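You operate a simulated robot arm through the tools that you are given. There is no shell and no other tool. Be economical: measure what you need, move in short steps, check, and stop when the job is done.

The job below is to be done with a simulated robot arm. You get a single attempt, and the scene is never put back.

TASK
The press halted part-way: shut the guard, release the dies and lock it out.
Fine: white button, wait till the dies stand open, switch off, key to the yellow tray. Set down upright: key peg with a yellow band.
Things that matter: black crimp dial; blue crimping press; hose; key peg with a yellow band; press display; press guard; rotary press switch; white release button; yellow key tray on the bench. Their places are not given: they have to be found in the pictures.

The check looks at the end state, three seconds after you hand in, the way a careful person would. Anything else that was tipped, shoved, dropped, spilled or broken makes it a failure.

THE ROBOT
A 6-joint arm with a two-finger parallel gripper, fixed in place. Base frame: the origin is at the foot of the arm, x ahead of it, y to its left, z up. Readings come in mm, rad, newtons and seconds.
With the tool pointing down near the work surface it reaches from about 240 to 660 mm from the base axis. Its first joint turns from -1.152 to 1.152 rad. Payload 2.9 kg.
The TCP is the grasp point between the finger pads, 30 mm short of the fingertips. In the tool frame z runs along the fingers and y along their closing line. The gripper opens to 110 mm. The fingers are 20 mm wide and 10 mm thick; the gripper's body (48 by 112 mm) begins 55 mm behind the TCP.
Orientation is told as [roll, pitch, yaw] about the base's x, y, z axes, in that order, counted from this pose: with the fingers straight down and closing along the base's y, the tool's x points along the base's -x, its y along +y and its z along -z.

THE INTERFACE
- The arm moves only by the tool apply_moves. Its argument "rows" is a list of rows, each a list of 3 entries, a list of its own where there are three numbers: the turn, a rotation vector about the tool's x, y, z in rad, then the shift along the tool's x, y, z in mm, then the gripper command, from -1 (shut) to 1 (fully open), values between in proportion. In form: [[[ax, ay, az], [x, y, z], hand], ...]. A call has 1 to 12 rows; each row shifts and turns the commanded pose from where the row before left it, along the tool's axes as they then stand. Each row takes 0.2 s and may step no farther than 50 mm and 0.15 rad from the row before; otherwise, or with a gripper value out of range, the whole call is refused. A pose out of reach is approached as far as the arm can. The call stops where the force on the tool passes 40 N (or 10 N more than at its start, if that is more) or the arm is blocked; 0.2 s more then pass. Each finger travels about 108 mm/s and halts on what it meets, pressing with about 33 N; the grip force reading is that of the motor and also rises with nothing between the fingers. The clock runs only during rows and for 0.2 s after the last one: add rows that do not move to give the fingers time. It gives the time, the measured TCP pose, the force on the tool (base axes), the opening and the grip force at its end, in the units of the frame above (readings bear some noise), with the torque about the TCP (base axes, N m) and any sound that the robot's microphone picked up, and new pictures: "views" is both (left out), scene, wrist or none.
- Cameras (640 x 400 px; columns grow to the right, rows downward): "scene" is fixed at [83.4, 432.3, 1412]; the picture's right is [-0.77, -0.64, 0.00], its down [-0.25, 0.30, -0.92] and it looks along [0.59, -0.71, -0.39] (base axes); focal length 287 px, centre (320, 200). "wrist" rides on the gripper at [72, 17, -103] in the tool frame; the picture's right is [-0.23, 0.97, 0.00], its down [-0.76, -0.18, -0.62] and it looks along [-0.61, -0.14, 0.78] (tool axes); focal length 222 px, centre (320, 200).
- probe_pixels(camera, pixels): for up to 12 pixels [column, row] of the newest picture of that camera ("zoom" is the newest enlarged one), the place [x, y, z] in the base frame of the surface seen there, good to about 2 mm, but the place of the scene camera against the robot may be out by one fixed shift of up to 18 mm in any direction. It takes no simulated time.
- zoom(camera, box): a new picture of the part [left, top, right, bottom] of that camera's present view, enlarged. It takes no simulated time.
- close_job(): hands the job in; it is judged then, once.

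Work in short steps. Measure before you move; look again where a grasp or a placing could have gone wrong, and mend it. You have 80 turns and 200 pictures in all, those below and enlarged ones among them. Open the gripper and draw the arm clear of the work before you hand the job in, unless the task says otherwise; then end with one line.

The tools are called after ">>>" as name(argument=value, ...) on one line, values as JSON. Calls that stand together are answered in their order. apply_moves: Moves the arm, as the interface text tells. Its arguments: {"type":"object","properties":{"rows":{"type":"array","items":{"type":"array"}},"views":{"type":"string","enum":["both","scene","wrist","none"]}},"required":["rows"]} The other tools are called the same way: probe_pixels (camera, pixels) gives the place of the surface under pixels of a picture; zoom (camera, box) takes an enlarged picture of a part of a camera's view; close_job () hands the job in.

At the start:

```text
t: 0.0
eef_pos: [376.9, -90.6, 1255.1]
tcp_rot: [0.0, 0.001, 0.0]
ft_force: [-0.1, -0.5, -0.7]
wrist_torque: [-0.02, -0.01, -0.01]
gripper_width: 109.9
grasp_force: 0.0
```

scene: 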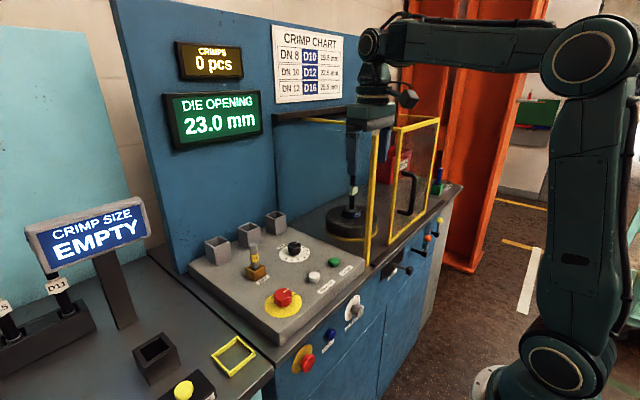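
wrist: 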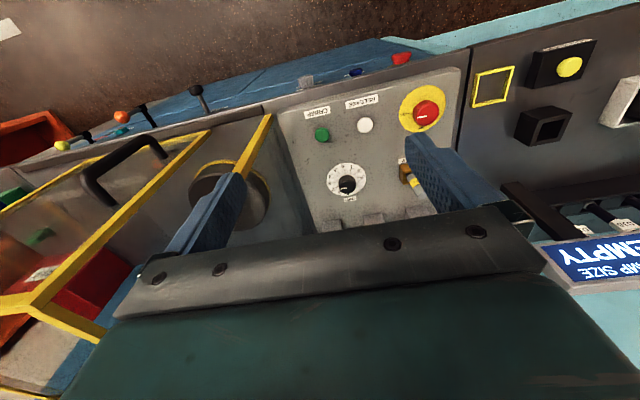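

The scene shows the press with the guard (yellow frame, ~405,180), control panel (~280,270), key (~255,262), and yellow tray frame (~233,355). I zoom for details.

>>> zoom(camera="scene", box=[180, 200, 380, 325])

>>> zoom(camera="scene", box=[300, 90, 480, 280])

>>> zoom(camera="wrist", box=[260, 40, 600, 250])

>>> zoom(camera="scene", box=[0, 190, 380, 400])

```text
3.20 times, centred on (280, 262) of scene
```

zoom: 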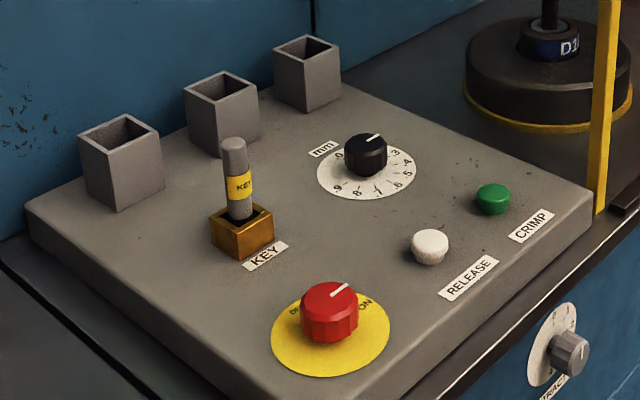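

```text
2.11 times, centred on (390, 185) of scene
```

zoom: 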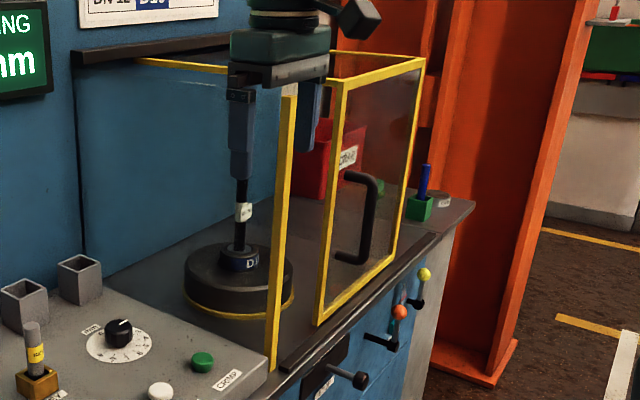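

```text
1.88 times, centred on (430, 145) of wrist
```

zoom: 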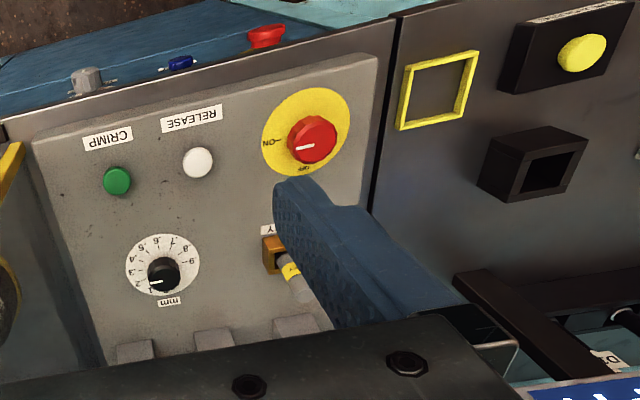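

```text
1.68 times, centred on (190, 295) of scene
```

zoom: 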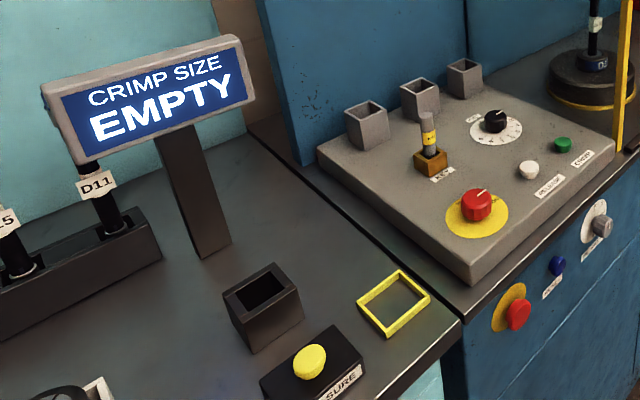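

Now I measure the main items through both cameras to find the scene offset.

>>> probe_pixels(camera="wrist", pixels=[[365, 125], [322, 135], [427, 112], [404, 168], [347, 184], [385, 150], [476, 90], [511, 82], [492, 87], [409, 184], [128, 155], [265, 120]])

>>> probe_pixels(camera="scene", pixels=[[314, 275], [334, 261], [283, 295], [253, 246], [294, 246], [257, 267], [232, 357], [410, 185], [408, 212], [394, 180], [437, 120], [370, 200]])

>>> zoom(camera="wrist", box=[0, 90, 300, 350])

```text
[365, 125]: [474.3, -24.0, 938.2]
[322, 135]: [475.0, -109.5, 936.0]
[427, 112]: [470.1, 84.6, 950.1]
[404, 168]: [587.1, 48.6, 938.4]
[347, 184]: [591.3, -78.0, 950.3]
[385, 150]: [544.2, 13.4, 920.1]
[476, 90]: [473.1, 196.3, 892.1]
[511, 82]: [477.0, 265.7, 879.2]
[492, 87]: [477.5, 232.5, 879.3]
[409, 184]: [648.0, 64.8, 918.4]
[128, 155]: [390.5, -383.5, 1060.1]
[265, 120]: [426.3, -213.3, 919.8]
```

```text
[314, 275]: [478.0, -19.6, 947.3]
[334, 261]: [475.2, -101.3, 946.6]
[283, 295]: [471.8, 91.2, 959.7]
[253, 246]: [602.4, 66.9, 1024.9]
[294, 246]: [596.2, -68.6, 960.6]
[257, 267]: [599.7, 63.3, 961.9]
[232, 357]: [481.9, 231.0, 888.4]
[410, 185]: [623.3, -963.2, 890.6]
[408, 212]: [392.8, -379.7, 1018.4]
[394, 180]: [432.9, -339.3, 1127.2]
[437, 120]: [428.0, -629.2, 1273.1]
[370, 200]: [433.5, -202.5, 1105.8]
```

```text
1.54 times, centred on (150, 220) of wrist
```

zoom: 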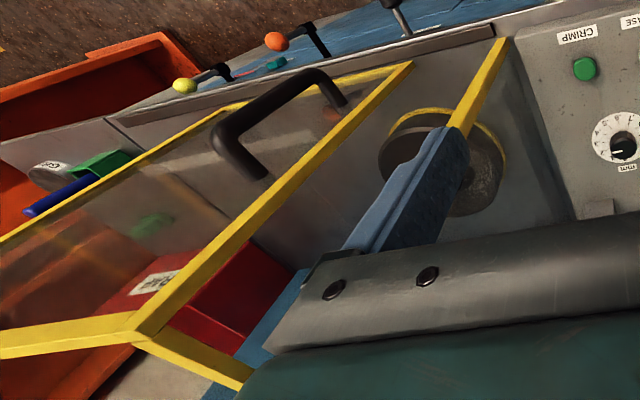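

The guard geometry is unclear; I zoom in and probe its frame.

>>> zoom(camera="scene", box=[355, 100, 455, 180])

>>> zoom(camera="scene", box=[355, 170, 455, 270])

>>> probe_pixels(camera="scene", pixels=[[399, 133], [436, 119], [398, 160], [392, 235], [417, 215], [428, 170], [376, 140], [365, 260], [401, 211], [413, 178], [405, 173], [320, 121]])

>>> probe_pixels(camera="wrist", pixels=[[62, 305], [190, 136], [100, 190], [110, 196], [150, 137], [20, 312], [90, 325], [50, 195], [150, 200], [235, 165], [265, 122], [20, 235]])

```text
5.00 times, centred on (405, 140) of scene
```

zoom: 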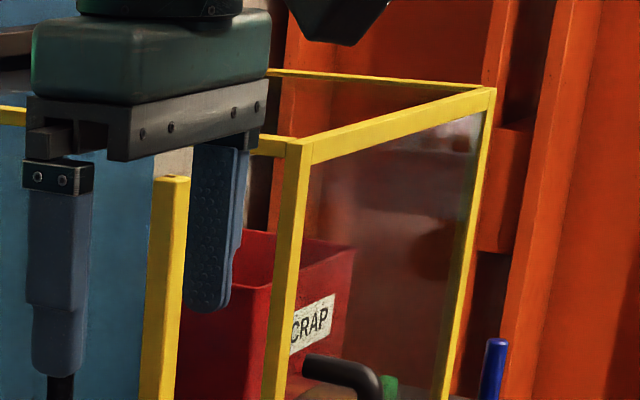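

```text
4.00 times, centred on (405, 220) of scene
```

zoom: 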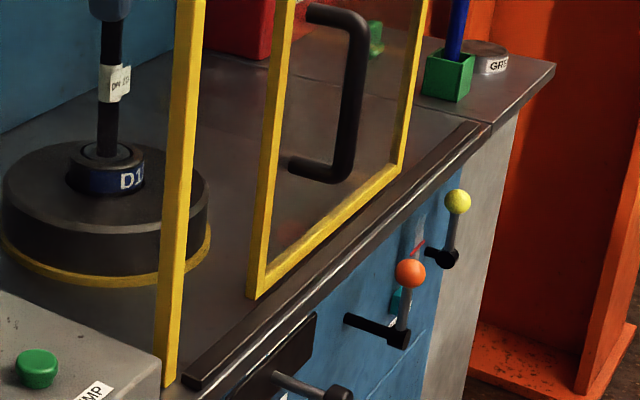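

```text
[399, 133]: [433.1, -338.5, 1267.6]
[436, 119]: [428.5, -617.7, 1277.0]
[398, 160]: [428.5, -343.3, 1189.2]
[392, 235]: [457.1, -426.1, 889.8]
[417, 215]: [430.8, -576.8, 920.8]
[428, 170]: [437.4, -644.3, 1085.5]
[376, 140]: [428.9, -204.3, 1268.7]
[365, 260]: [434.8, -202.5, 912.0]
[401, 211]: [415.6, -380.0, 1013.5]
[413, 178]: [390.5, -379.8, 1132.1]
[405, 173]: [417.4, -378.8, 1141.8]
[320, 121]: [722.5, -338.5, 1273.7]
```

```text
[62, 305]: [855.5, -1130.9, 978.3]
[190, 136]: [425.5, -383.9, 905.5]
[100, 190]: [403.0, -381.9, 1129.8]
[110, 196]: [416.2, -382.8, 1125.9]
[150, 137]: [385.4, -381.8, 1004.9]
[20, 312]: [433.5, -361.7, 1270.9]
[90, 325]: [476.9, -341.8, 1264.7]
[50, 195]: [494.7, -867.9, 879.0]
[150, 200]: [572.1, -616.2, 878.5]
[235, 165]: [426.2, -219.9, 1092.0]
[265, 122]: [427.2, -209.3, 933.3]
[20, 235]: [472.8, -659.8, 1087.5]
```

The guard is a sliding panel (x≈428, y −345…−650) with its left edge needing to meet the post at y≈−205; the handle is a vertical bar around (390, −385), z 1005–1135. I move in front of it, above the handle, tool down, straying clear of the frame in x.

>>> apply_moves(rows=[[[0, 0, 0], [-4, -49, 0], 0.3], [[0, 0, 0], [-4, -49, 0], 0.3], [[0, 0, 0], [-4, -49, 0], 0.3], [[0, 0, 0], [0, -49, 0], 0.3], [[0, 0, 0], [0, -49, 0], 0.3], [[0, 0, 0], [0, -49, 0], 0.3], [[0, 0, 0], [0, 0, 40], 0.3], [[0, 0, 0], [0, 0, 0], 0.3]])

```text
t: 1.8
eef_pos: [389.6, -386.2, 1214.2]
tcp_rot: [0.0, 0.001, 0.0]
ft_force: [0.4, -0.3, -0.4]
wrist_torque: [-0.03, 0.03, -0.04]
gripper_width: 71.5
grasp_force: 0.1
```

scene: 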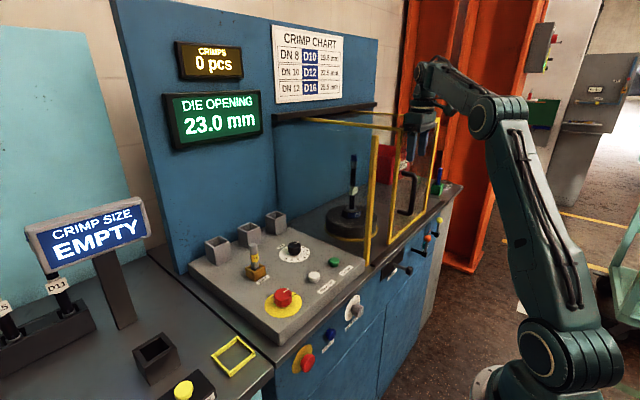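
wrist: 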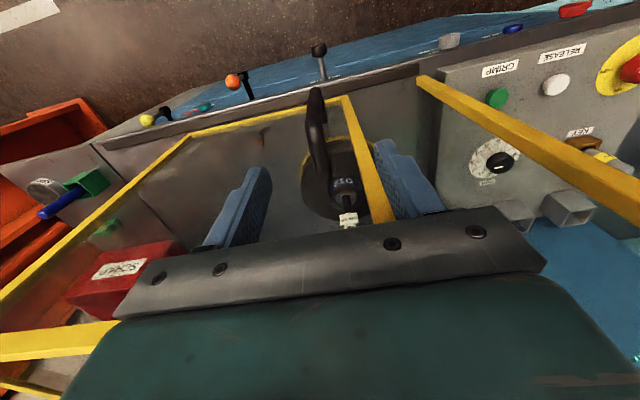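

The handle now sits between the fingers (316,130). I probe it and the hose top and the frame.

>>> probe_pixels(camera="wrist", pixels=[[315, 95], [308, 130], [325, 130], [316, 130], [320, 170], [350, 110], [370, 170], [348, 220], [440, 88], [330, 205], [343, 185], [190, 140]])

>>> probe_pixels(camera="scene", pixels=[[352, 158], [352, 190], [352, 214], [350, 230], [330, 120], [390, 128]])

>>> zoom(camera="scene", box=[320, 90, 460, 190])

```text
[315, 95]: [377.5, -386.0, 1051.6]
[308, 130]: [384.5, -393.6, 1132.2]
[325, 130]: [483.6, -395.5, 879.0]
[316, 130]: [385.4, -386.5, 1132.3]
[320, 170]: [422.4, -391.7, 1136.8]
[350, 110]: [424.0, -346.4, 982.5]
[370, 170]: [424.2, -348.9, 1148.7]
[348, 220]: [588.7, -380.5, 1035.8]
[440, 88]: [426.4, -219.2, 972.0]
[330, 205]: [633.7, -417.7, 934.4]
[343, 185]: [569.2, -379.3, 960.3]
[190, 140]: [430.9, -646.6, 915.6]
```

```text
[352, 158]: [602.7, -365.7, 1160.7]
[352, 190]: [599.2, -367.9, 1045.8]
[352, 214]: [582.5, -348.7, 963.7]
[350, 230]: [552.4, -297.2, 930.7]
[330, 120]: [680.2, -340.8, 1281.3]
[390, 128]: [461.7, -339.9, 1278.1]
```

```text
4.00 times, centred on (390, 140) of scene
```

zoom: 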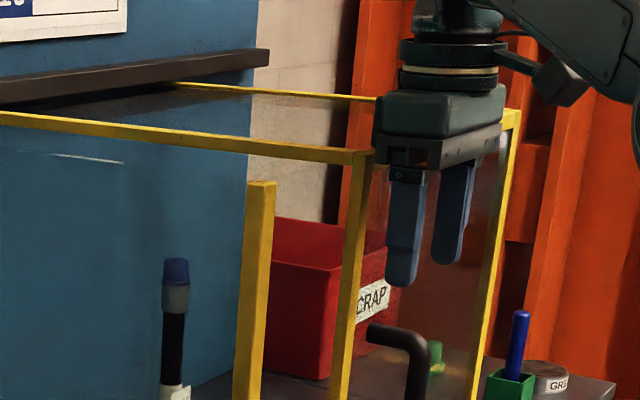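

Handle bar centre ≈ (386, −389), top z ≈1137. I descend to z≈1096 and close on it.

>>> apply_moves(rows=[[[0, 0, 0], [3, -3, 40], 0.3], [[0, 0, 0], [0, 0, 40], 0.3], [[0, 0, 0], [0, 0, 38], 0.3], [[0, 0, 0], [0, 0, 0], 0.0], [[0, 0, 0], [0, 0, 0], -0.4], [[0, 0, 0], [0, 0, 0], -0.8], [[0, 0, 0], [0, 0, 0], -0.8]])

```text
t: 2.1
eef_pos: [391.8, -386.6, 1210.8]
tcp_rot: [-0.026, -0.026, 0.0]
ft_force: [1.1, -1.5, 3.0]
wrist_torque: [0.05, -0.07, -0.02]
gripper_width: 71.5
grasp_force: 0.0
stopped in row 1: the force on the tool passed its limit at 66 N (the readings are from after the stop); the commanded pose is now the measured one
```

scene: 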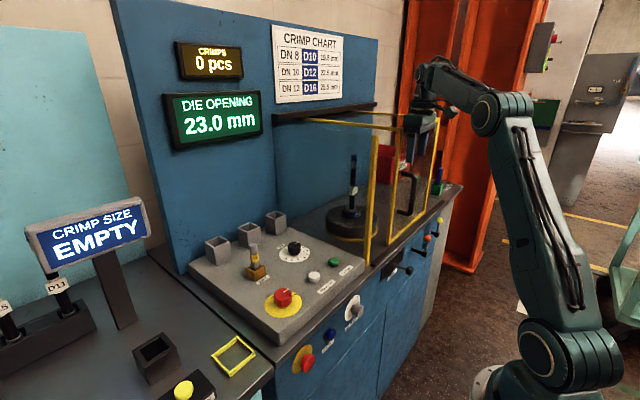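
wrist: 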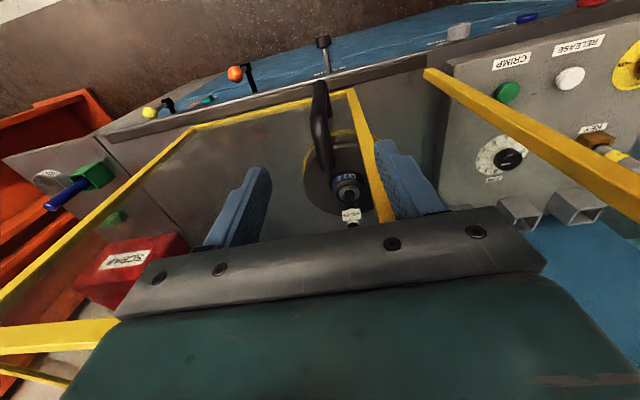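

The gripper body apparently touched the guard's top edge (z≈1268) when coming down; I'll go up, back off toward −x, and tilt the tool ~45° forward so that the body stays clear of the panel.

>>> apply_moves(rows=[[[0, 0, 0], [0, 0, -25], 0.3], [[-0.026, 0.026, 0], [45, 0, 0], 0.3], [[0, 0, 0], [45, 0, 0], 0.3], [[0, -0.13, 0], [0, 0, 0], 0.3], [[0, -0.13, 0], [0, 0, 0], 0.3], [[0, -0.13, 0], [0, 0, 0], 0.3], [[0, -0.13, 0], [0, 0, 0], 0.3], [[0, -0.13, 0], [0, 0, 0], 0.3], [[0, -0.135, 0], [0, 0, 0], 0.3], [[0, 0, 0], [0, 0, 0], 0.3]])

```text
t: 4.3
eef_pos: [312.6, -423.3, 1278.7]
tcp_rot: [0.022, -0.507, -0.009]
ft_force: [-0.4, 0.0, 0.6]
wrist_torque: [-0.02, -0.01, 0.01]
gripper_width: 71.3
grasp_force: 0.1
out of reach, approached as far as the arm can: row 4, 5, 7, 8, 9
```

scene: 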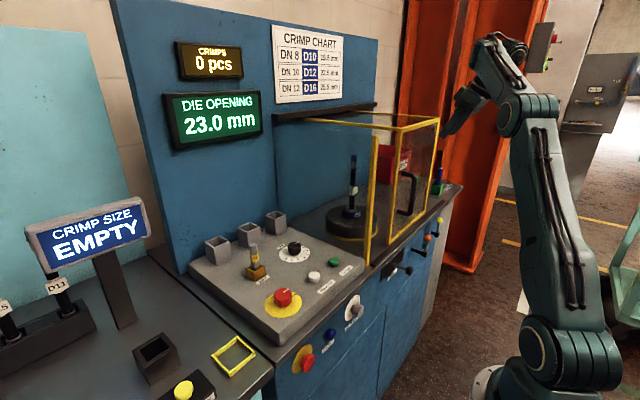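
wrist: 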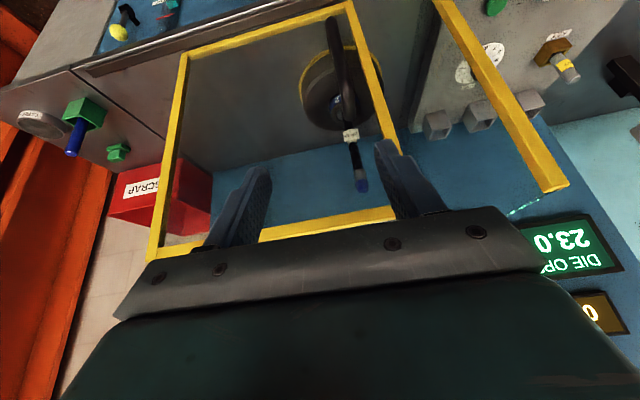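

Tilt stopped near 0.5 rad due to reach (joint 1 limit), which is enough. I move toward a standoff in front of and above the handle at about (345, −390, 1163), then read the pose.

>>> apply_moves(rows=[[[0, 0, 0], [10, 11, 39], 0.3], [[0, 0, 0], [9, 11, 39], 0.3], [[0, 0, 0], [9, 11, 39], 0.3], [[0, 0, 0], [0, 0, 0], 0.3]], views="wrist")

```text
t: 5.3
eef_pos: [372.7, -450.5, 1224.7]
tcp_rot: [0.023, -0.504, -0.009]
ft_force: [0.6, -0.6, 0.0]
wrist_torque: [-0.01, 0.02, 0.02]
gripper_width: 71.2
grasp_force: 0.1
out of reach, approached as far as the arm can: row 1, 2, 3
```

wrist: 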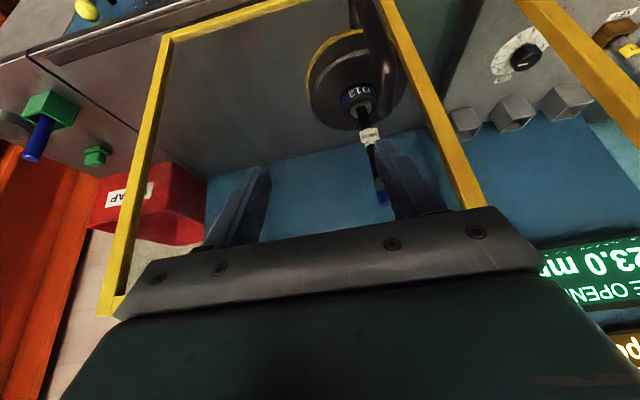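

The pose drifts because the commanded tilt isn't reachable; I reduce the tilt by steps of +0.1 about tool y to get back to a reachable pose and check.

>>> apply_moves(rows=[[[0, 0.12, 0], [0, 0, 0], 0.3], [[0, 0.12, 0], [0, 0, 0], 0.3], [[0, 0, 0], [0, 0, 0], 0.3]], views="scene")

```text
t: 6.1
eef_pos: [372.7, -450.7, 1223.7]
tcp_rot: [0.018, -0.268, -0.003]
ft_force: [0.0, -0.2, -0.4]
wrist_torque: [0.03, 0.0, -0.01]
gripper_width: 71.6
grasp_force: 0.0
```

scene: 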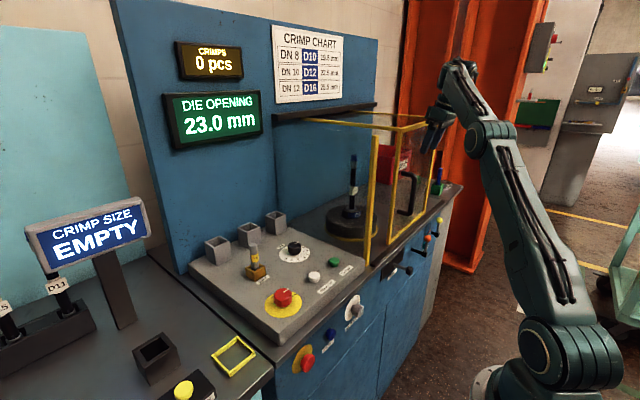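

Reachable now at tilt −0.27 with TCP (373, −451, 1224). I back off in x and go to (350, −390, 1170), then tilt to about −0.45.

>>> apply_moves(rows=[[[0, 0, 0], [24, 20, 0], 0.3], [[0, 0, 0], [12, 20, 20], 0.3], [[0, 0, 0], [0, 20, 26], 0.3], [[0, -0.09, 0], [0, 0, 0], 0.3], [[0.018, -0.09, 0], [0, 0, 0], 0.3], [[0, 0, 0], [0, 0, 0], 0.3]])

```text
t: 7.5
eef_pos: [379.0, -437.7, 1221.8]
tcp_rot: [0.002, -0.448, -0.006]
ft_force: [0.1, 0.4, 0.6]
wrist_torque: [-0.03, 0.0, 0.02]
gripper_width: 71.2
grasp_force: 0.0
out of reach, approached as far as the arm can: row 2, 3, 4, 5
```

scene: 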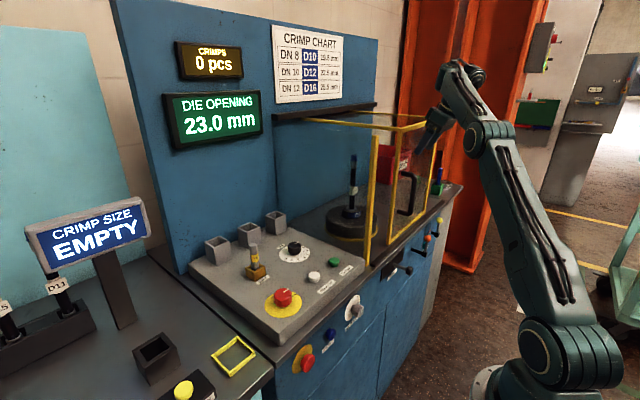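
wrist: 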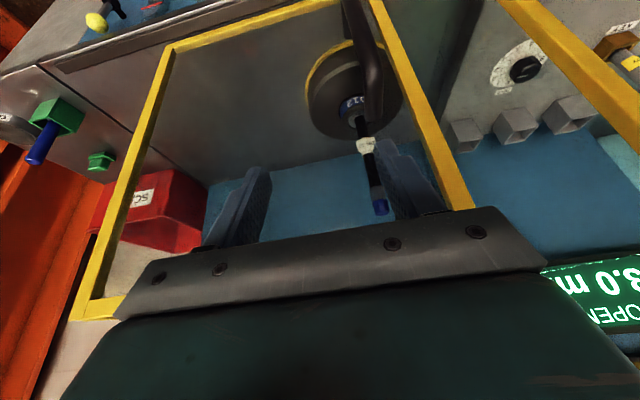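

J1's limit restricts backing off in x while tilted; a milder tilt (~0.23) suffices. I reduce tilt and shift to (371, −389) staying above the frame.

>>> apply_moves(rows=[[[0, 0.11, 0], [0, 0, 0], 0.1], [[0, 0.11, 0], [0, 0, 0], 0.1], [[0, 0, 0], [0, 24, 0], 0.1], [[0, 0, 0], [8, 25, 0], 0.1], [[0, 0, 0], [0, 0, 0], 0.1]], views="wrist")

```text
t: 8.7
eef_pos: [370.0, -389.7, 1218.4]
tcp_rot: [0.002, -0.226, -0.006]
ft_force: [0.9, 0.7, -0.3]
wrist_torque: [0.01, 0.0, 0.0]
gripper_width: 60.7
grasp_force: 0.0
```

wrist: 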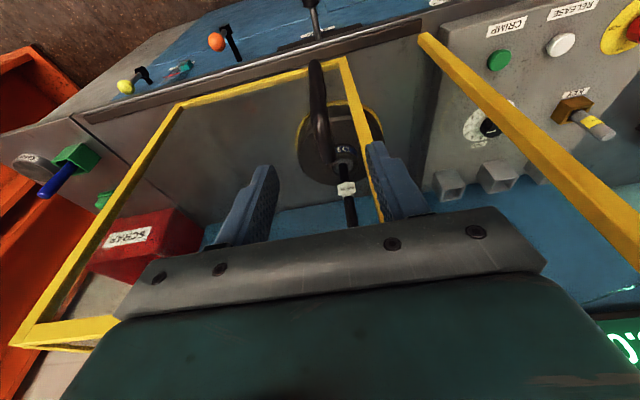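

On pose. Descend straight to z≈1150, then in along the tool to (383, −390, 1097).

>>> apply_moves(rows=[[[0, 0, 0], [8, 0, 33], 0.1], [[0, 0, 0], [7, 0, 33], 0.1], [[0, 0, 0], [-1, 0, 27], 0.1], [[0, 0, 0], [-1, 0, 27], 0.1], [[0, 0, 0], [0, 0, 0], 0.1]])

```text
t: 9.6
eef_pos: [396.9, -422.4, 1165.1]
tcp_rot: [-0.012, -0.238, -0.013]
ft_force: [-13.1, -0.9, 3.4]
wrist_torque: [0.4, -0.92, 0.12]
gripper_width: 62.0
grasp_force: 1.8
out of reach, approached as far as the arm can: row 1, 2, 3, 4
stopped in row 4: the force on the tool passed its limit at 65 N (the readings are from after the stop); the commanded pose is now the measured one
```

scene: 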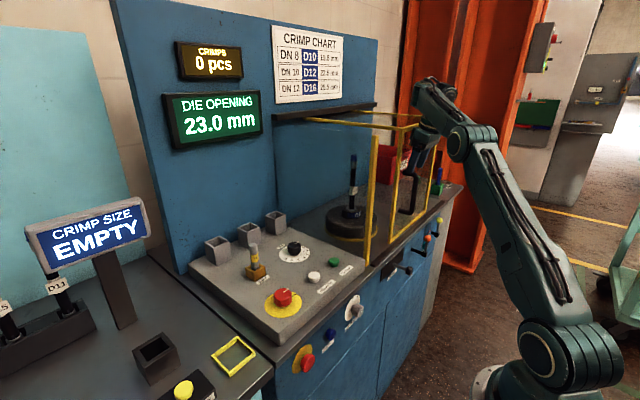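
wrist: 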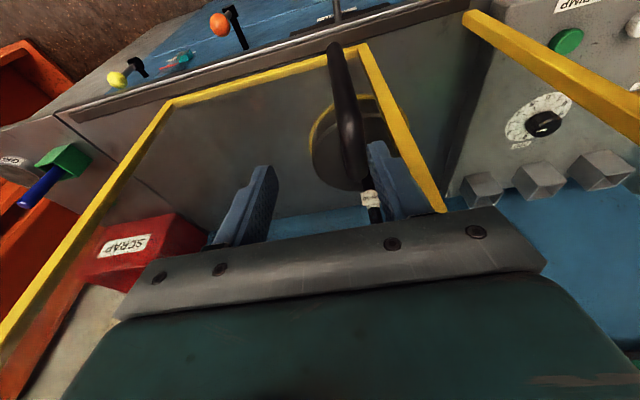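

The finger touched the handle's top (finger y≈−391) as tilt again ran out of reach when lowering. I back up, reduce tilt to ~0.1 and go to (376, −389) above.

>>> apply_moves(rows=[[[0, 0, 0], [5, -3, -30], 0.1], [[0, 0, 0], [5, 0, -34], 0.1], [[0.0, 0.07, 0], [0, 18, 0], 0.1], [[0.0, 0.07, 0], [0, 18, 0], 0.1], [[-0.012, 0, 0.012], [0, 0, 0], 0.1], [[0, 0, 0], [0, 0, 0], 0.1]])

```text
t: 11.0
eef_pos: [373.6, -387.9, 1223.5]
tcp_rot: [0.004, -0.098, -0.022]
ft_force: [0.3, -0.7, -0.3]
wrist_torque: [-0.01, -0.01, -0.01]
gripper_width: 60.4
grasp_force: 0.1
```

scene: 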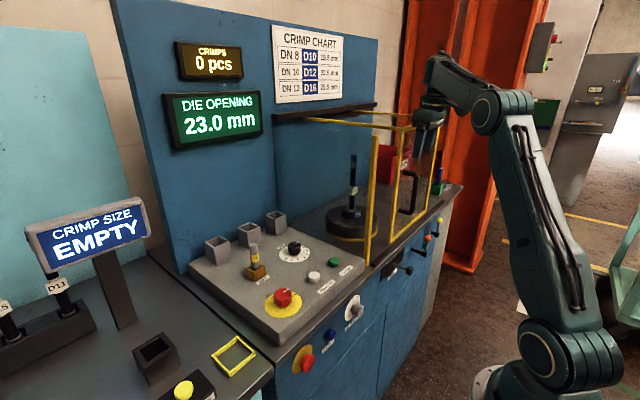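
wrist: 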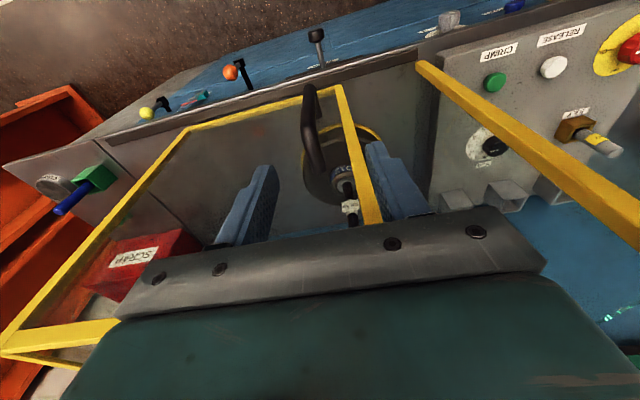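

Now at tilt −0.1, TCP (373.6, −388). I descend in a short step first, correcting yaw, and probe the handle to verify nothing moved.

>>> probe_pixels(camera="wrist", pixels=[[308, 95], [310, 140], [304, 140], [316, 160], [340, 110], [425, 80]])

>>> apply_moves(rows=[[[0, 0, -0.022], [2, -2, 20], 0.1], [[0, 0, 0], [2, 0, 20], 0.1], [[0, 0, 0], [0, 0, 0], 0.1]], views="wrist")

```text
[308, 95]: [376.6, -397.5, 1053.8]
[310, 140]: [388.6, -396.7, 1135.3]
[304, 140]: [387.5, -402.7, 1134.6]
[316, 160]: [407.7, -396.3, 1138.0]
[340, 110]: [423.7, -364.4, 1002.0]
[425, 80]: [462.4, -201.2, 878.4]
```

```text
t: 11.8
eef_pos: [373.7, -389.8, 1183.1]
tcp_rot: [0.0, -0.098, -0.002]
ft_force: [-0.2, -0.3, 0.6]
wrist_torque: [-0.02, 0.02, 0.0]
gripper_width: 60.4
grasp_force: 0.1
```

wrist: 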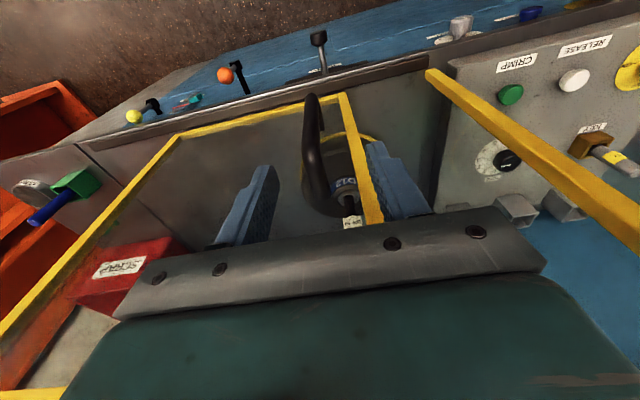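

The guard slid ~11 mm (handle now y≈−400). No contact at z 1183. I centre on it and descend to z≈1097, x≈379.

>>> apply_moves(rows=[[[0, 0, 0], [0, -10, 0], 0.1], [[0, 0, 0], [1, 0, 29], 0.1], [[0, 0, 0], [1, 0, 29], 0.1], [[0, 0, 0], [1, 0, 28], 0.1], [[0, 0, 0], [0, 0, 0], 0.1]])

```text
t: 12.8
eef_pos: [386.3, -418.5, 1128.7]
tcp_rot: [-0.008, -0.099, -0.01]
ft_force: [-14.0, 0.4, -1.4]
wrist_torque: [-0.02, -0.81, 0.2]
gripper_width: 60.3
grasp_force: 0.0
out of reach, approached as far as the arm can: row 3, 4
stopped in row 4: the force on the tool passed its limit at 50 N (the readings are from after the stop); the commanded pose is now the measured one
```

scene: 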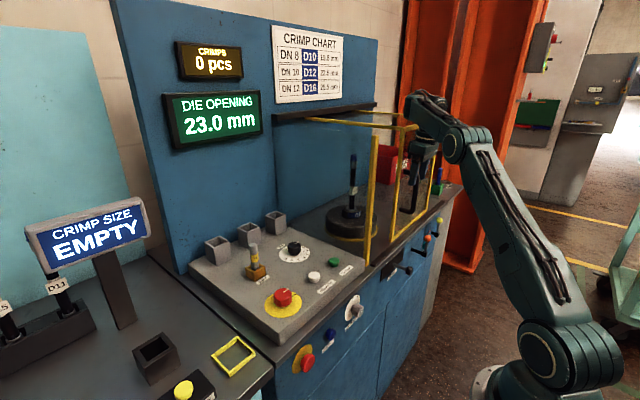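
wrist: 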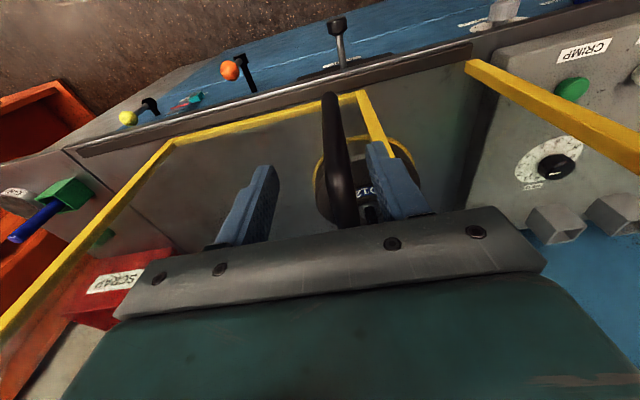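

The handle (335,150) is now between the fingers, with fingertips ~40 mm below the handle's top, and a slight −x contact force. I ease back a few mm and close here.

>>> apply_moves(rows=[[[0, 0, 0], [5, 0, -2], 0.1], [[0, 0, 0], [0, 0, 0], -0.3], [[0, 0, 0], [0, 0, 0], -0.8], [[0, 0, 0], [0, 0, 0], -0.8]], views="wrist")

```text
t: 13.8
eef_pos: [385.4, -419.1, 1131.2]
tcp_rot: [-0.006, -0.1, -0.007]
ft_force: [5.8, -0.5, -0.9]
wrist_torque: [0.29, -0.08, 0.09]
gripper_width: 15.8
grasp_force: 44.8
```

wrist: 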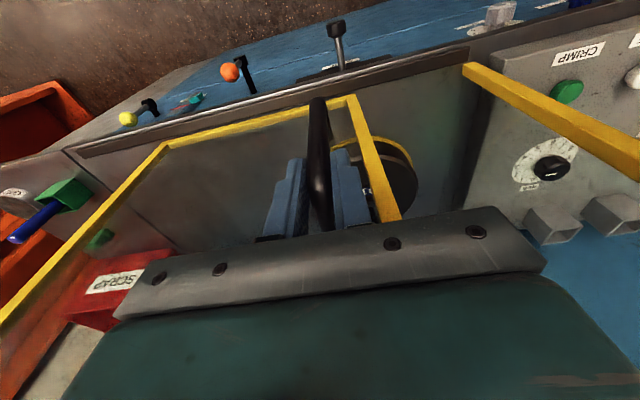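

Handle gripped (width 15.8 mm). Now I slide the guard toward +y.

>>> apply_moves(rows=[[[0, 0, 0], [0, 6, 0], -0.8], [[0, 0, 0], [0, 12, 0], -0.8], [[0, 0, 0], [0, 16, 0], -0.8], [[0, 0, 0], [0, 16, 0], -0.8], [[0, 0, 0], [0, 16, 0], -0.8], [[0, 0, 0], [0, 16, 0], -0.8], [[0, 0, 0], [0, 16, 0], -0.8]], views="scene")

```text
t: 14.4
eef_pos: [385.3, -409.4, 1131.8]
tcp_rot: [-0.002, -0.083, -0.016]
ft_force: [-2.7, 1.5, -1.6]
wrist_torque: [-0.11, -0.22, 0.25]
gripper_width: 15.7
grasp_force: 44.7
out of reach, approached as far as the arm can: row 1, 2, 3
stopped in row 3: the force on the tool passed its limit at 59 N (the readings are from after the stop); the commanded pose is now the measured one
```

scene: 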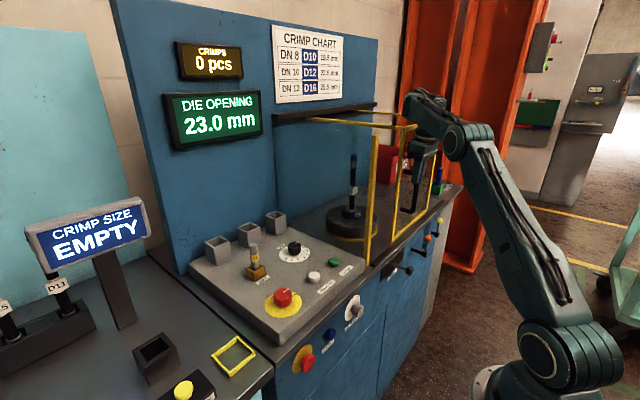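

Moving +y with this posture is flagged out of reach, so the arm seems caught in an awkward posture. I release, raise, and return toward the start region to come again from the front at low height.

>>> apply_moves(rows=[[[0, 0, 0], [0, 0, 0], 0.1], [[0, 0, 0], [0, 0, 0], 0.1], [[0, 0, 0], [2, 0, -35], 0.1], [[0, 0, 0], [4, 0, -35], 0.1], [[0, 0, 0], [4, 0, -35], 0.1], [[0, 0.083, 0], [20, 20, 0], 0.1], [[0, 0, 0], [30, 35, 0], 0.1], [[0, 0, 0], [0, 45, 0], 0.1], [[0, 0, 0], [0, 45, 0], 0.1], [[0, 0, 0], [0, 45, 0], 0.1], [[0, 0, 0], [0, 0, 0], 0.1]], views="scene")

```text
t: 16.8
eef_pos: [320.2, -217.5, 1232.8]
tcp_rot: [-0.002, 0.001, -0.016]
ft_force: [-0.6, -0.4, 0.7]
wrist_torque: [-0.03, 0.02, -0.01]
gripper_width: 60.4
grasp_force: 0.1
```

scene: 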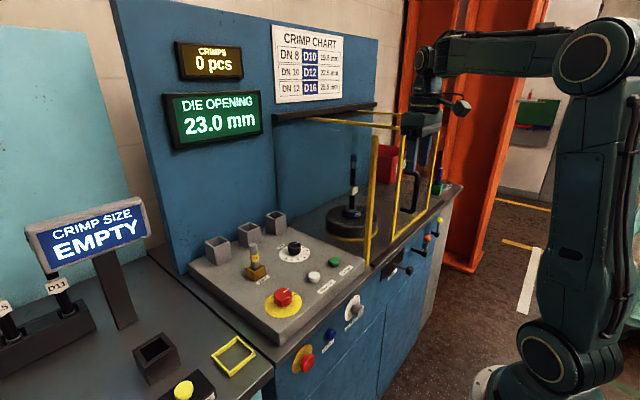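

Elbow is well bent now. I lower here in front of the press to z≈1097, then shift −y in front of the handle.

>>> apply_moves(rows=[[[0, 0, -0.016], [0, 0, 45], 0.1], [[0, 0, 0], [0, 0, 45], 0.1], [[0, 0, 0], [0, 0, 45], 0.1], [[0, 0, 0], [0, -40, 0], 0.1], [[0, 0, 0], [0, -40, 0], 0.1], [[0, 0, 0], [0, -40, 0], 0.1], [[0, 0, 0], [0, 0, 0], 0.1]])

```text
t: 18.4
eef_pos: [320.9, -339.8, 1099.0]
tcp_rot: [-0.001, -0.001, 0.001]
ft_force: [-0.2, -0.7, 0.4]
wrist_torque: [-0.04, -0.01, 0.02]
gripper_width: 60.5
grasp_force: 0.0
```

scene: 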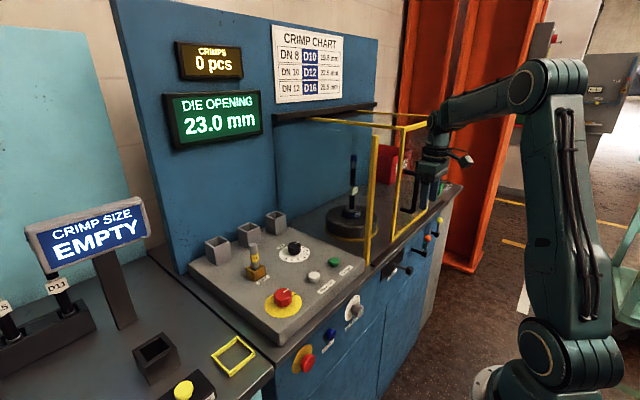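
wrist: 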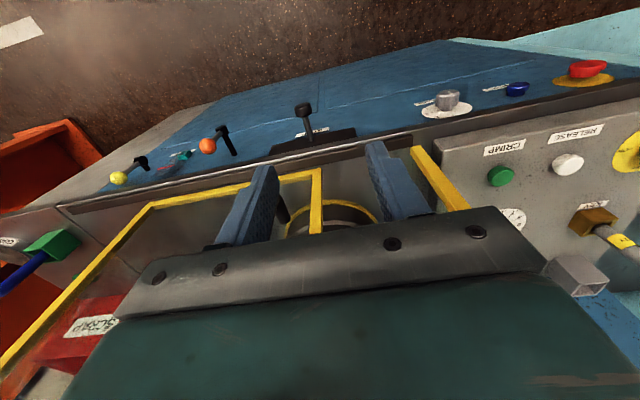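

Good posture, no flags. I measure the handle's present y.

>>> zoom(camera="scene", box=[370, 130, 470, 230])

>>> probe_pixels(camera="wrist", pixels=[[282, 212], [317, 180], [317, 210]])

>>> probe_pixels(camera="scene", pixels=[[408, 210], [401, 210], [396, 160], [393, 180], [391, 230], [417, 200]])

```text
4.00 times, centred on (420, 180) of scene
```

zoom: 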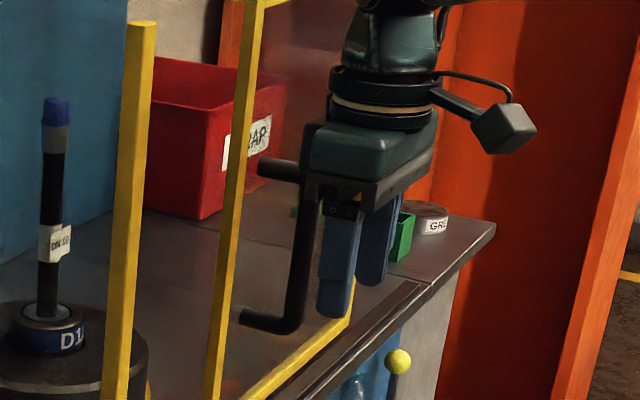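

```text
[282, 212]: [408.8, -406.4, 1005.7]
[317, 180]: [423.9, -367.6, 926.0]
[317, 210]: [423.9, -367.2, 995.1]
```

```text
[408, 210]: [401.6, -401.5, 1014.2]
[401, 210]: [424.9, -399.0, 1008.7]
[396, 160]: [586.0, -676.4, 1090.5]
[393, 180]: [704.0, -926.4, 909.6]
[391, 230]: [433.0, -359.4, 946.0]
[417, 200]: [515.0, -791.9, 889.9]
```

Handle centre is about y −411. I shift to y −411 then forward to x≈378 so the fingers straddle it, and close.

>>> apply_moves(rows=[[[0, 0, 0], [0, -36, 0], 0.1], [[0, 0, 0], [0, -35, 0], 0.1], [[0, 0, 0], [-20, 0, 0], 0.1], [[0, 0, 0], [-20, 0, 0], 0.1], [[0, 0, 0], [-17, 0, 0], 0.1], [[0, 0, 0], [0, 0, 0], -0.4], [[0, 0, 0], [0, 0, 0], -0.8], [[0, 0, 0], [0, 0, 0], -0.8]])

```text
t: 20.2
eef_pos: [377.2, -410.7, 1098.8]
tcp_rot: [-0.003, -0.001, 0.001]
ft_force: [2.9, -1.0, 1.7]
wrist_torque: [1.01, 0.69, -0.11]
gripper_width: 15.9
grasp_force: 44.6
```

scene: 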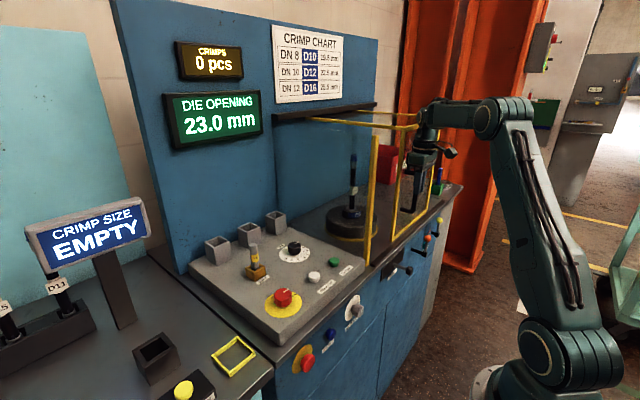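
wrist: 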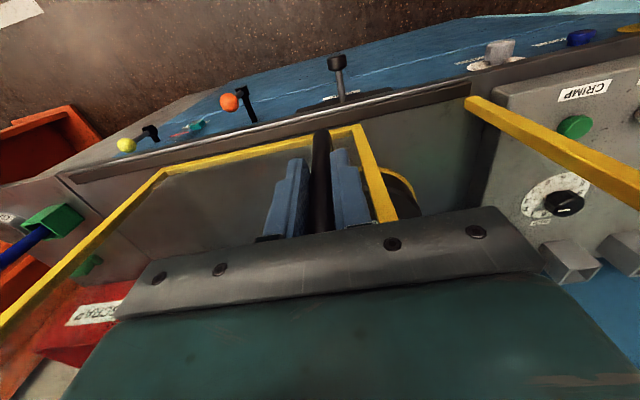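

Gripped. Now sliding toward +y in small steps.

>>> apply_moves(rows=[[[0, 0, 0], [0, 6, 0], -0.8], [[0, 0, 0], [0, 12, 0], -0.8], [[0, 0, 0], [0, 15, 0], -0.8], [[0, 0, 0], [0, 15, 0], -0.8], [[0, 0, 0], [0, 15, 0], -0.8], [[0, 0, 0], [0, 15, 0], -0.8], [[0, 0, 0], [0, 15, 0], -0.8], [[0, 0, 0], [0, 15, 0], -0.8], [[0, 0, 0], [0, 12, 0], -0.8], [[0, 0, 0], [0, 0, 0], -0.8]])

```text
t: 22.4
eef_pos: [377.4, -291.2, 1099.2]
tcp_rot: [-0.002, 0.001, 0.002]
ft_force: [5.4, -0.8, 3.7]
wrist_torque: [1.12, 0.16, -0.06]
gripper_width: 15.6
grasp_force: 45.1
```

scene: 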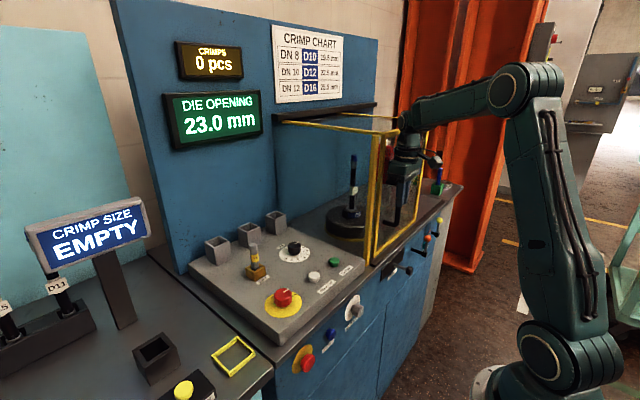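
wrist: 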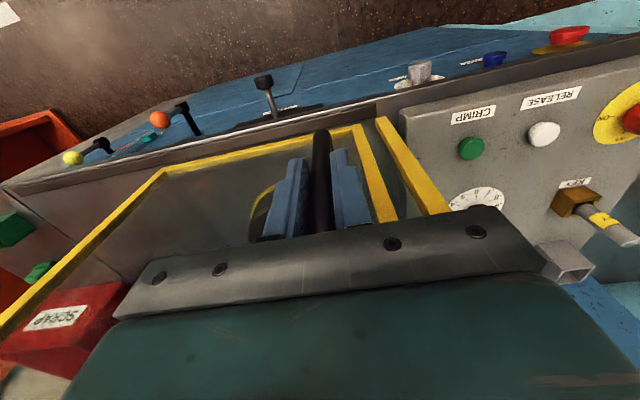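

The slide works; ~30 mm to the post remains. I continue in small steps until stopped.

>>> apply_moves(rows=[[[0, 0, 0], [0, 7, 0], -0.8], [[0, 0, 0], [0, 7, 0], -0.8], [[0, 0, 0], [0, 6, 0], -0.8], [[0, 0, 0], [0, 5, 0], -0.8], [[0, 0, 0], [0, 5, 0], -0.8], [[0, 0, 0], [0, 4, 0], -0.8], [[0, 0, 0], [0, 4, 0], -0.8], [[0, 0, 0], [0, 4, 0], -0.8], [[0, 0, 0], [0, 4, 0], -0.8], [[0, 0, 0], [0, 4, 0], -0.8]])

```text
t: 23.5
eef_pos: [378.4, -269.1, 1097.7]
tcp_rot: [-0.01, -0.006, -0.015]
ft_force: [6.8, -14.3, -0.2]
wrist_torque: [2.23, 0.69, -0.08]
gripper_width: 16.0
grasp_force: 45.0
stopped in row 5: the force on the tool passed its limit at 46 N (the readings are from after the stop); the commanded pose is now the measured one
```

scene: 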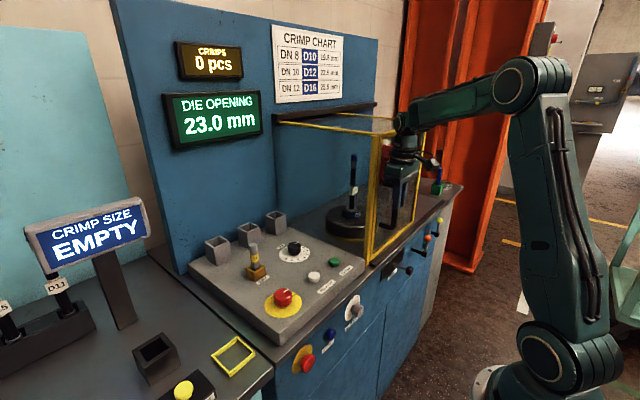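
wrist: 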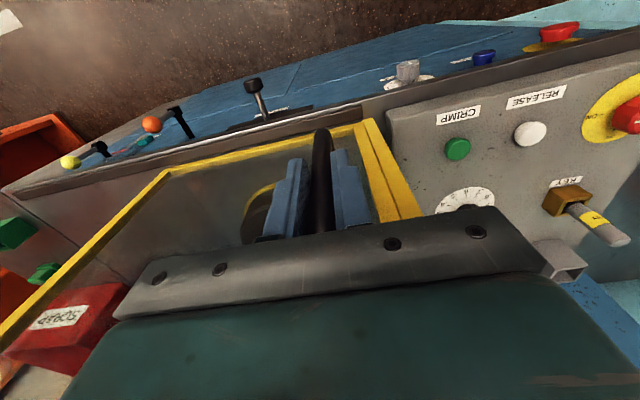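

The guard stopped against the post (force −y, edge adjoining the post at 385,180). I zoom to check for a gap.

>>> zoom(camera="scene", box=[345, 110, 445, 190])

>>> zoom(camera="scene", box=[345, 190, 445, 270])

```text
5.00 times, centred on (395, 150) of scene
```

zoom: 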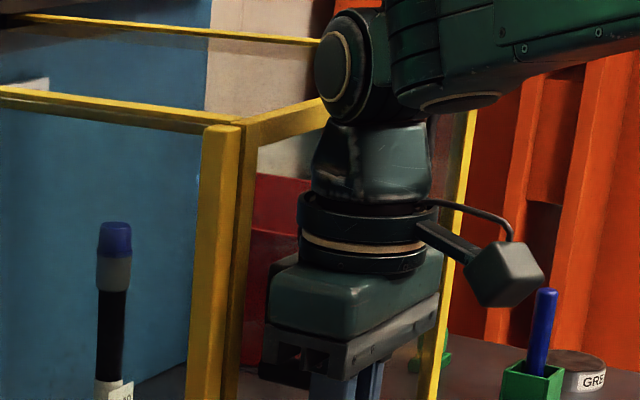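

```text
5.00 times, centred on (395, 230) of scene
```

zoom: 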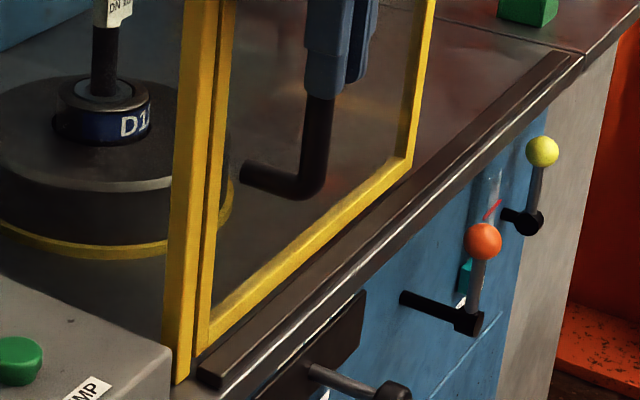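

A thin dark line remains between post and frame; I nudge further with small steps to make sure it's fully home.

>>> apply_moves(rows=[[[0, 0, 0], [0, 3, 0], -0.8], [[0, 0, 0], [0, 3, 0], -0.8], [[0, 0, 0], [0, 3, 0], -0.8], [[0, 0, 0], [0, 3, 0], -0.8], [[0, 0, 0], [0, 3, 0], -0.8], [[0, 0, 0], [0, 3, 0], -0.8], [[0, 0, 0], [0, 3, 0], -0.8]], views="none")

>>> zoom(camera="scene", box=[360, 210, 410, 250])

>>> probe_pixels(camera="zoom", pixels=[[200, 100], [230, 100], [260, 100], [280, 100], [300, 100], [215, 250], [240, 250], [255, 250]])

```text
t: 24.0
eef_pos: [376.8, -269.5, 1098.3]
tcp_rot: [-0.015, -0.01, -0.024]
ft_force: [7.1, -13.2, -1.2]
wrist_torque: [2.46, 0.6, -0.1]
gripper_width: 16.5
grasp_force: 45.3
stopped in row 2: the force on the tool passed its limit at 43 N (the readings are from after the stop); the commanded pose is now the measured one
```

```text
10.00 times, centred on (385, 230) of scene
```

zoom: 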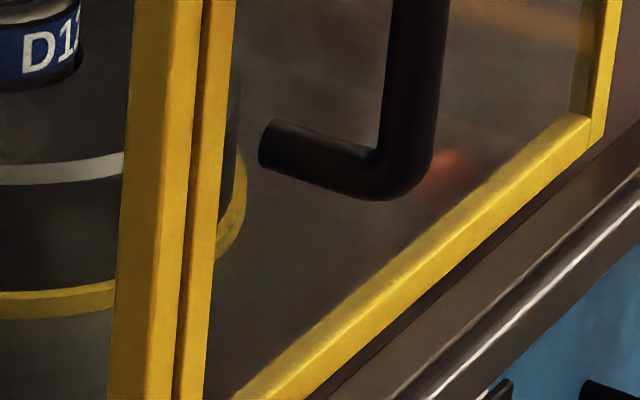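

```text
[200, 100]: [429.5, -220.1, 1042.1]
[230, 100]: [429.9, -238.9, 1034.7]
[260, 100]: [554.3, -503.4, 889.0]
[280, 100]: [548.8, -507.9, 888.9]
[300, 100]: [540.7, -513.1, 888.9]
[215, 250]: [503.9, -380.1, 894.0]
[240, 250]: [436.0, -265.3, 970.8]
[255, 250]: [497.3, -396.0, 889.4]
```

Guard is hard home (no further motion). I release, back off in −x, and travel toward the release button.

>>> apply_moves(rows=[[[0, 0, 0], [0, 0, 0], 0.0], [[0, 0, 0], [0, 0, 0], 0.0], [[-0.015, 0.01, -0.024], [25, 0, 0], 0.0], [[0, 0, 0], [35, 0, 0], 0.0], [[0, 0, 0], [0, 45, 0], -0.5], [[0, 0, 0], [0, 50, 0], -1], [[0, 0, 0], [0, 50, 0], -1], [[0, 0, 0], [0, 50, 0], -1], [[0, 0, 0], [0, 48, 0], -1], [[0, 0, 0], [0, 0, 0], -1]])

```text
t: 26.2
eef_pos: [316.1, -25.4, 1099.5]
tcp_rot: [0.0, 0.001, 0.0]
ft_force: [0.0, -0.4, -0.9]
wrist_torque: [0.03, -0.01, -0.04]
gripper_width: 0.0
grasp_force: 33.2
```

scene: 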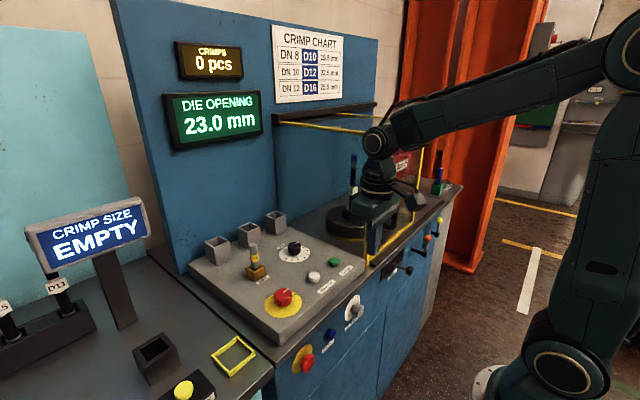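
wrist: 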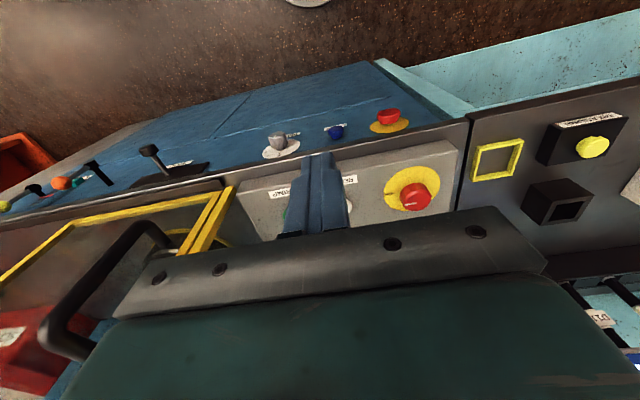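

Guard remains shut. Now over the white button at (475, −24): forward at z 1099, then down to fingertips ~z 970.

>>> apply_moves(rows=[[[0, 0, 0], [-40, 0, 0], -1], [[0, 0, 0], [-40, 0, 0], -1], [[0, 0, 0], [-40, 0, 0], -1], [[0, 0, 0], [-39, 1, 0], -1], [[0, 0, 0], [0, 0, 45], -1], [[0, 0, 0], [0, 0, 45], -1], [[0, 0, 0], [0, 0, 0], -1]])

```text
t: 27.8
eef_pos: [475.2, -20.1, 1008.9]
tcp_rot: [0.001, 0.001, 0.0]
ft_force: [-0.8, -0.2, -0.2]
wrist_torque: [0.02, 0.0, 0.0]
gripper_width: 0.0
grasp_force: 33.0
```

scene: 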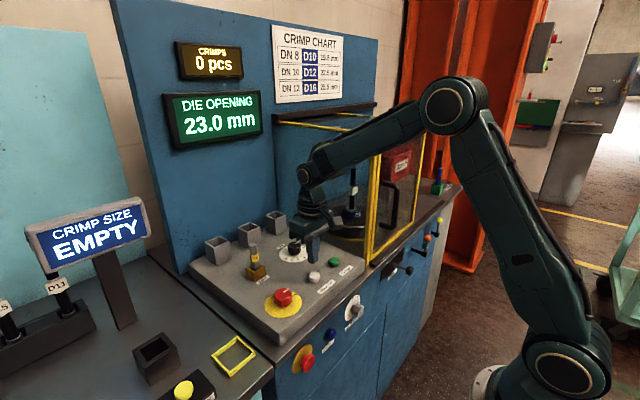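
wrist: 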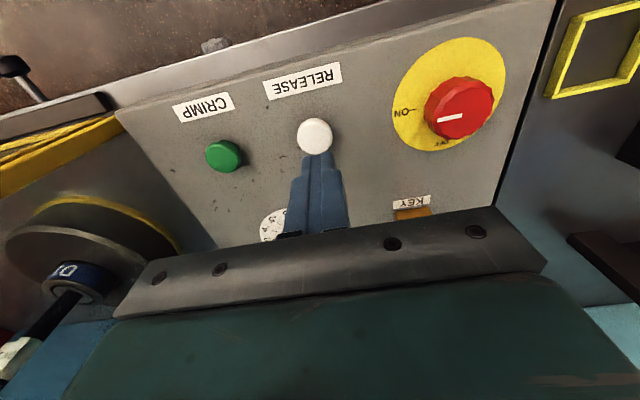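

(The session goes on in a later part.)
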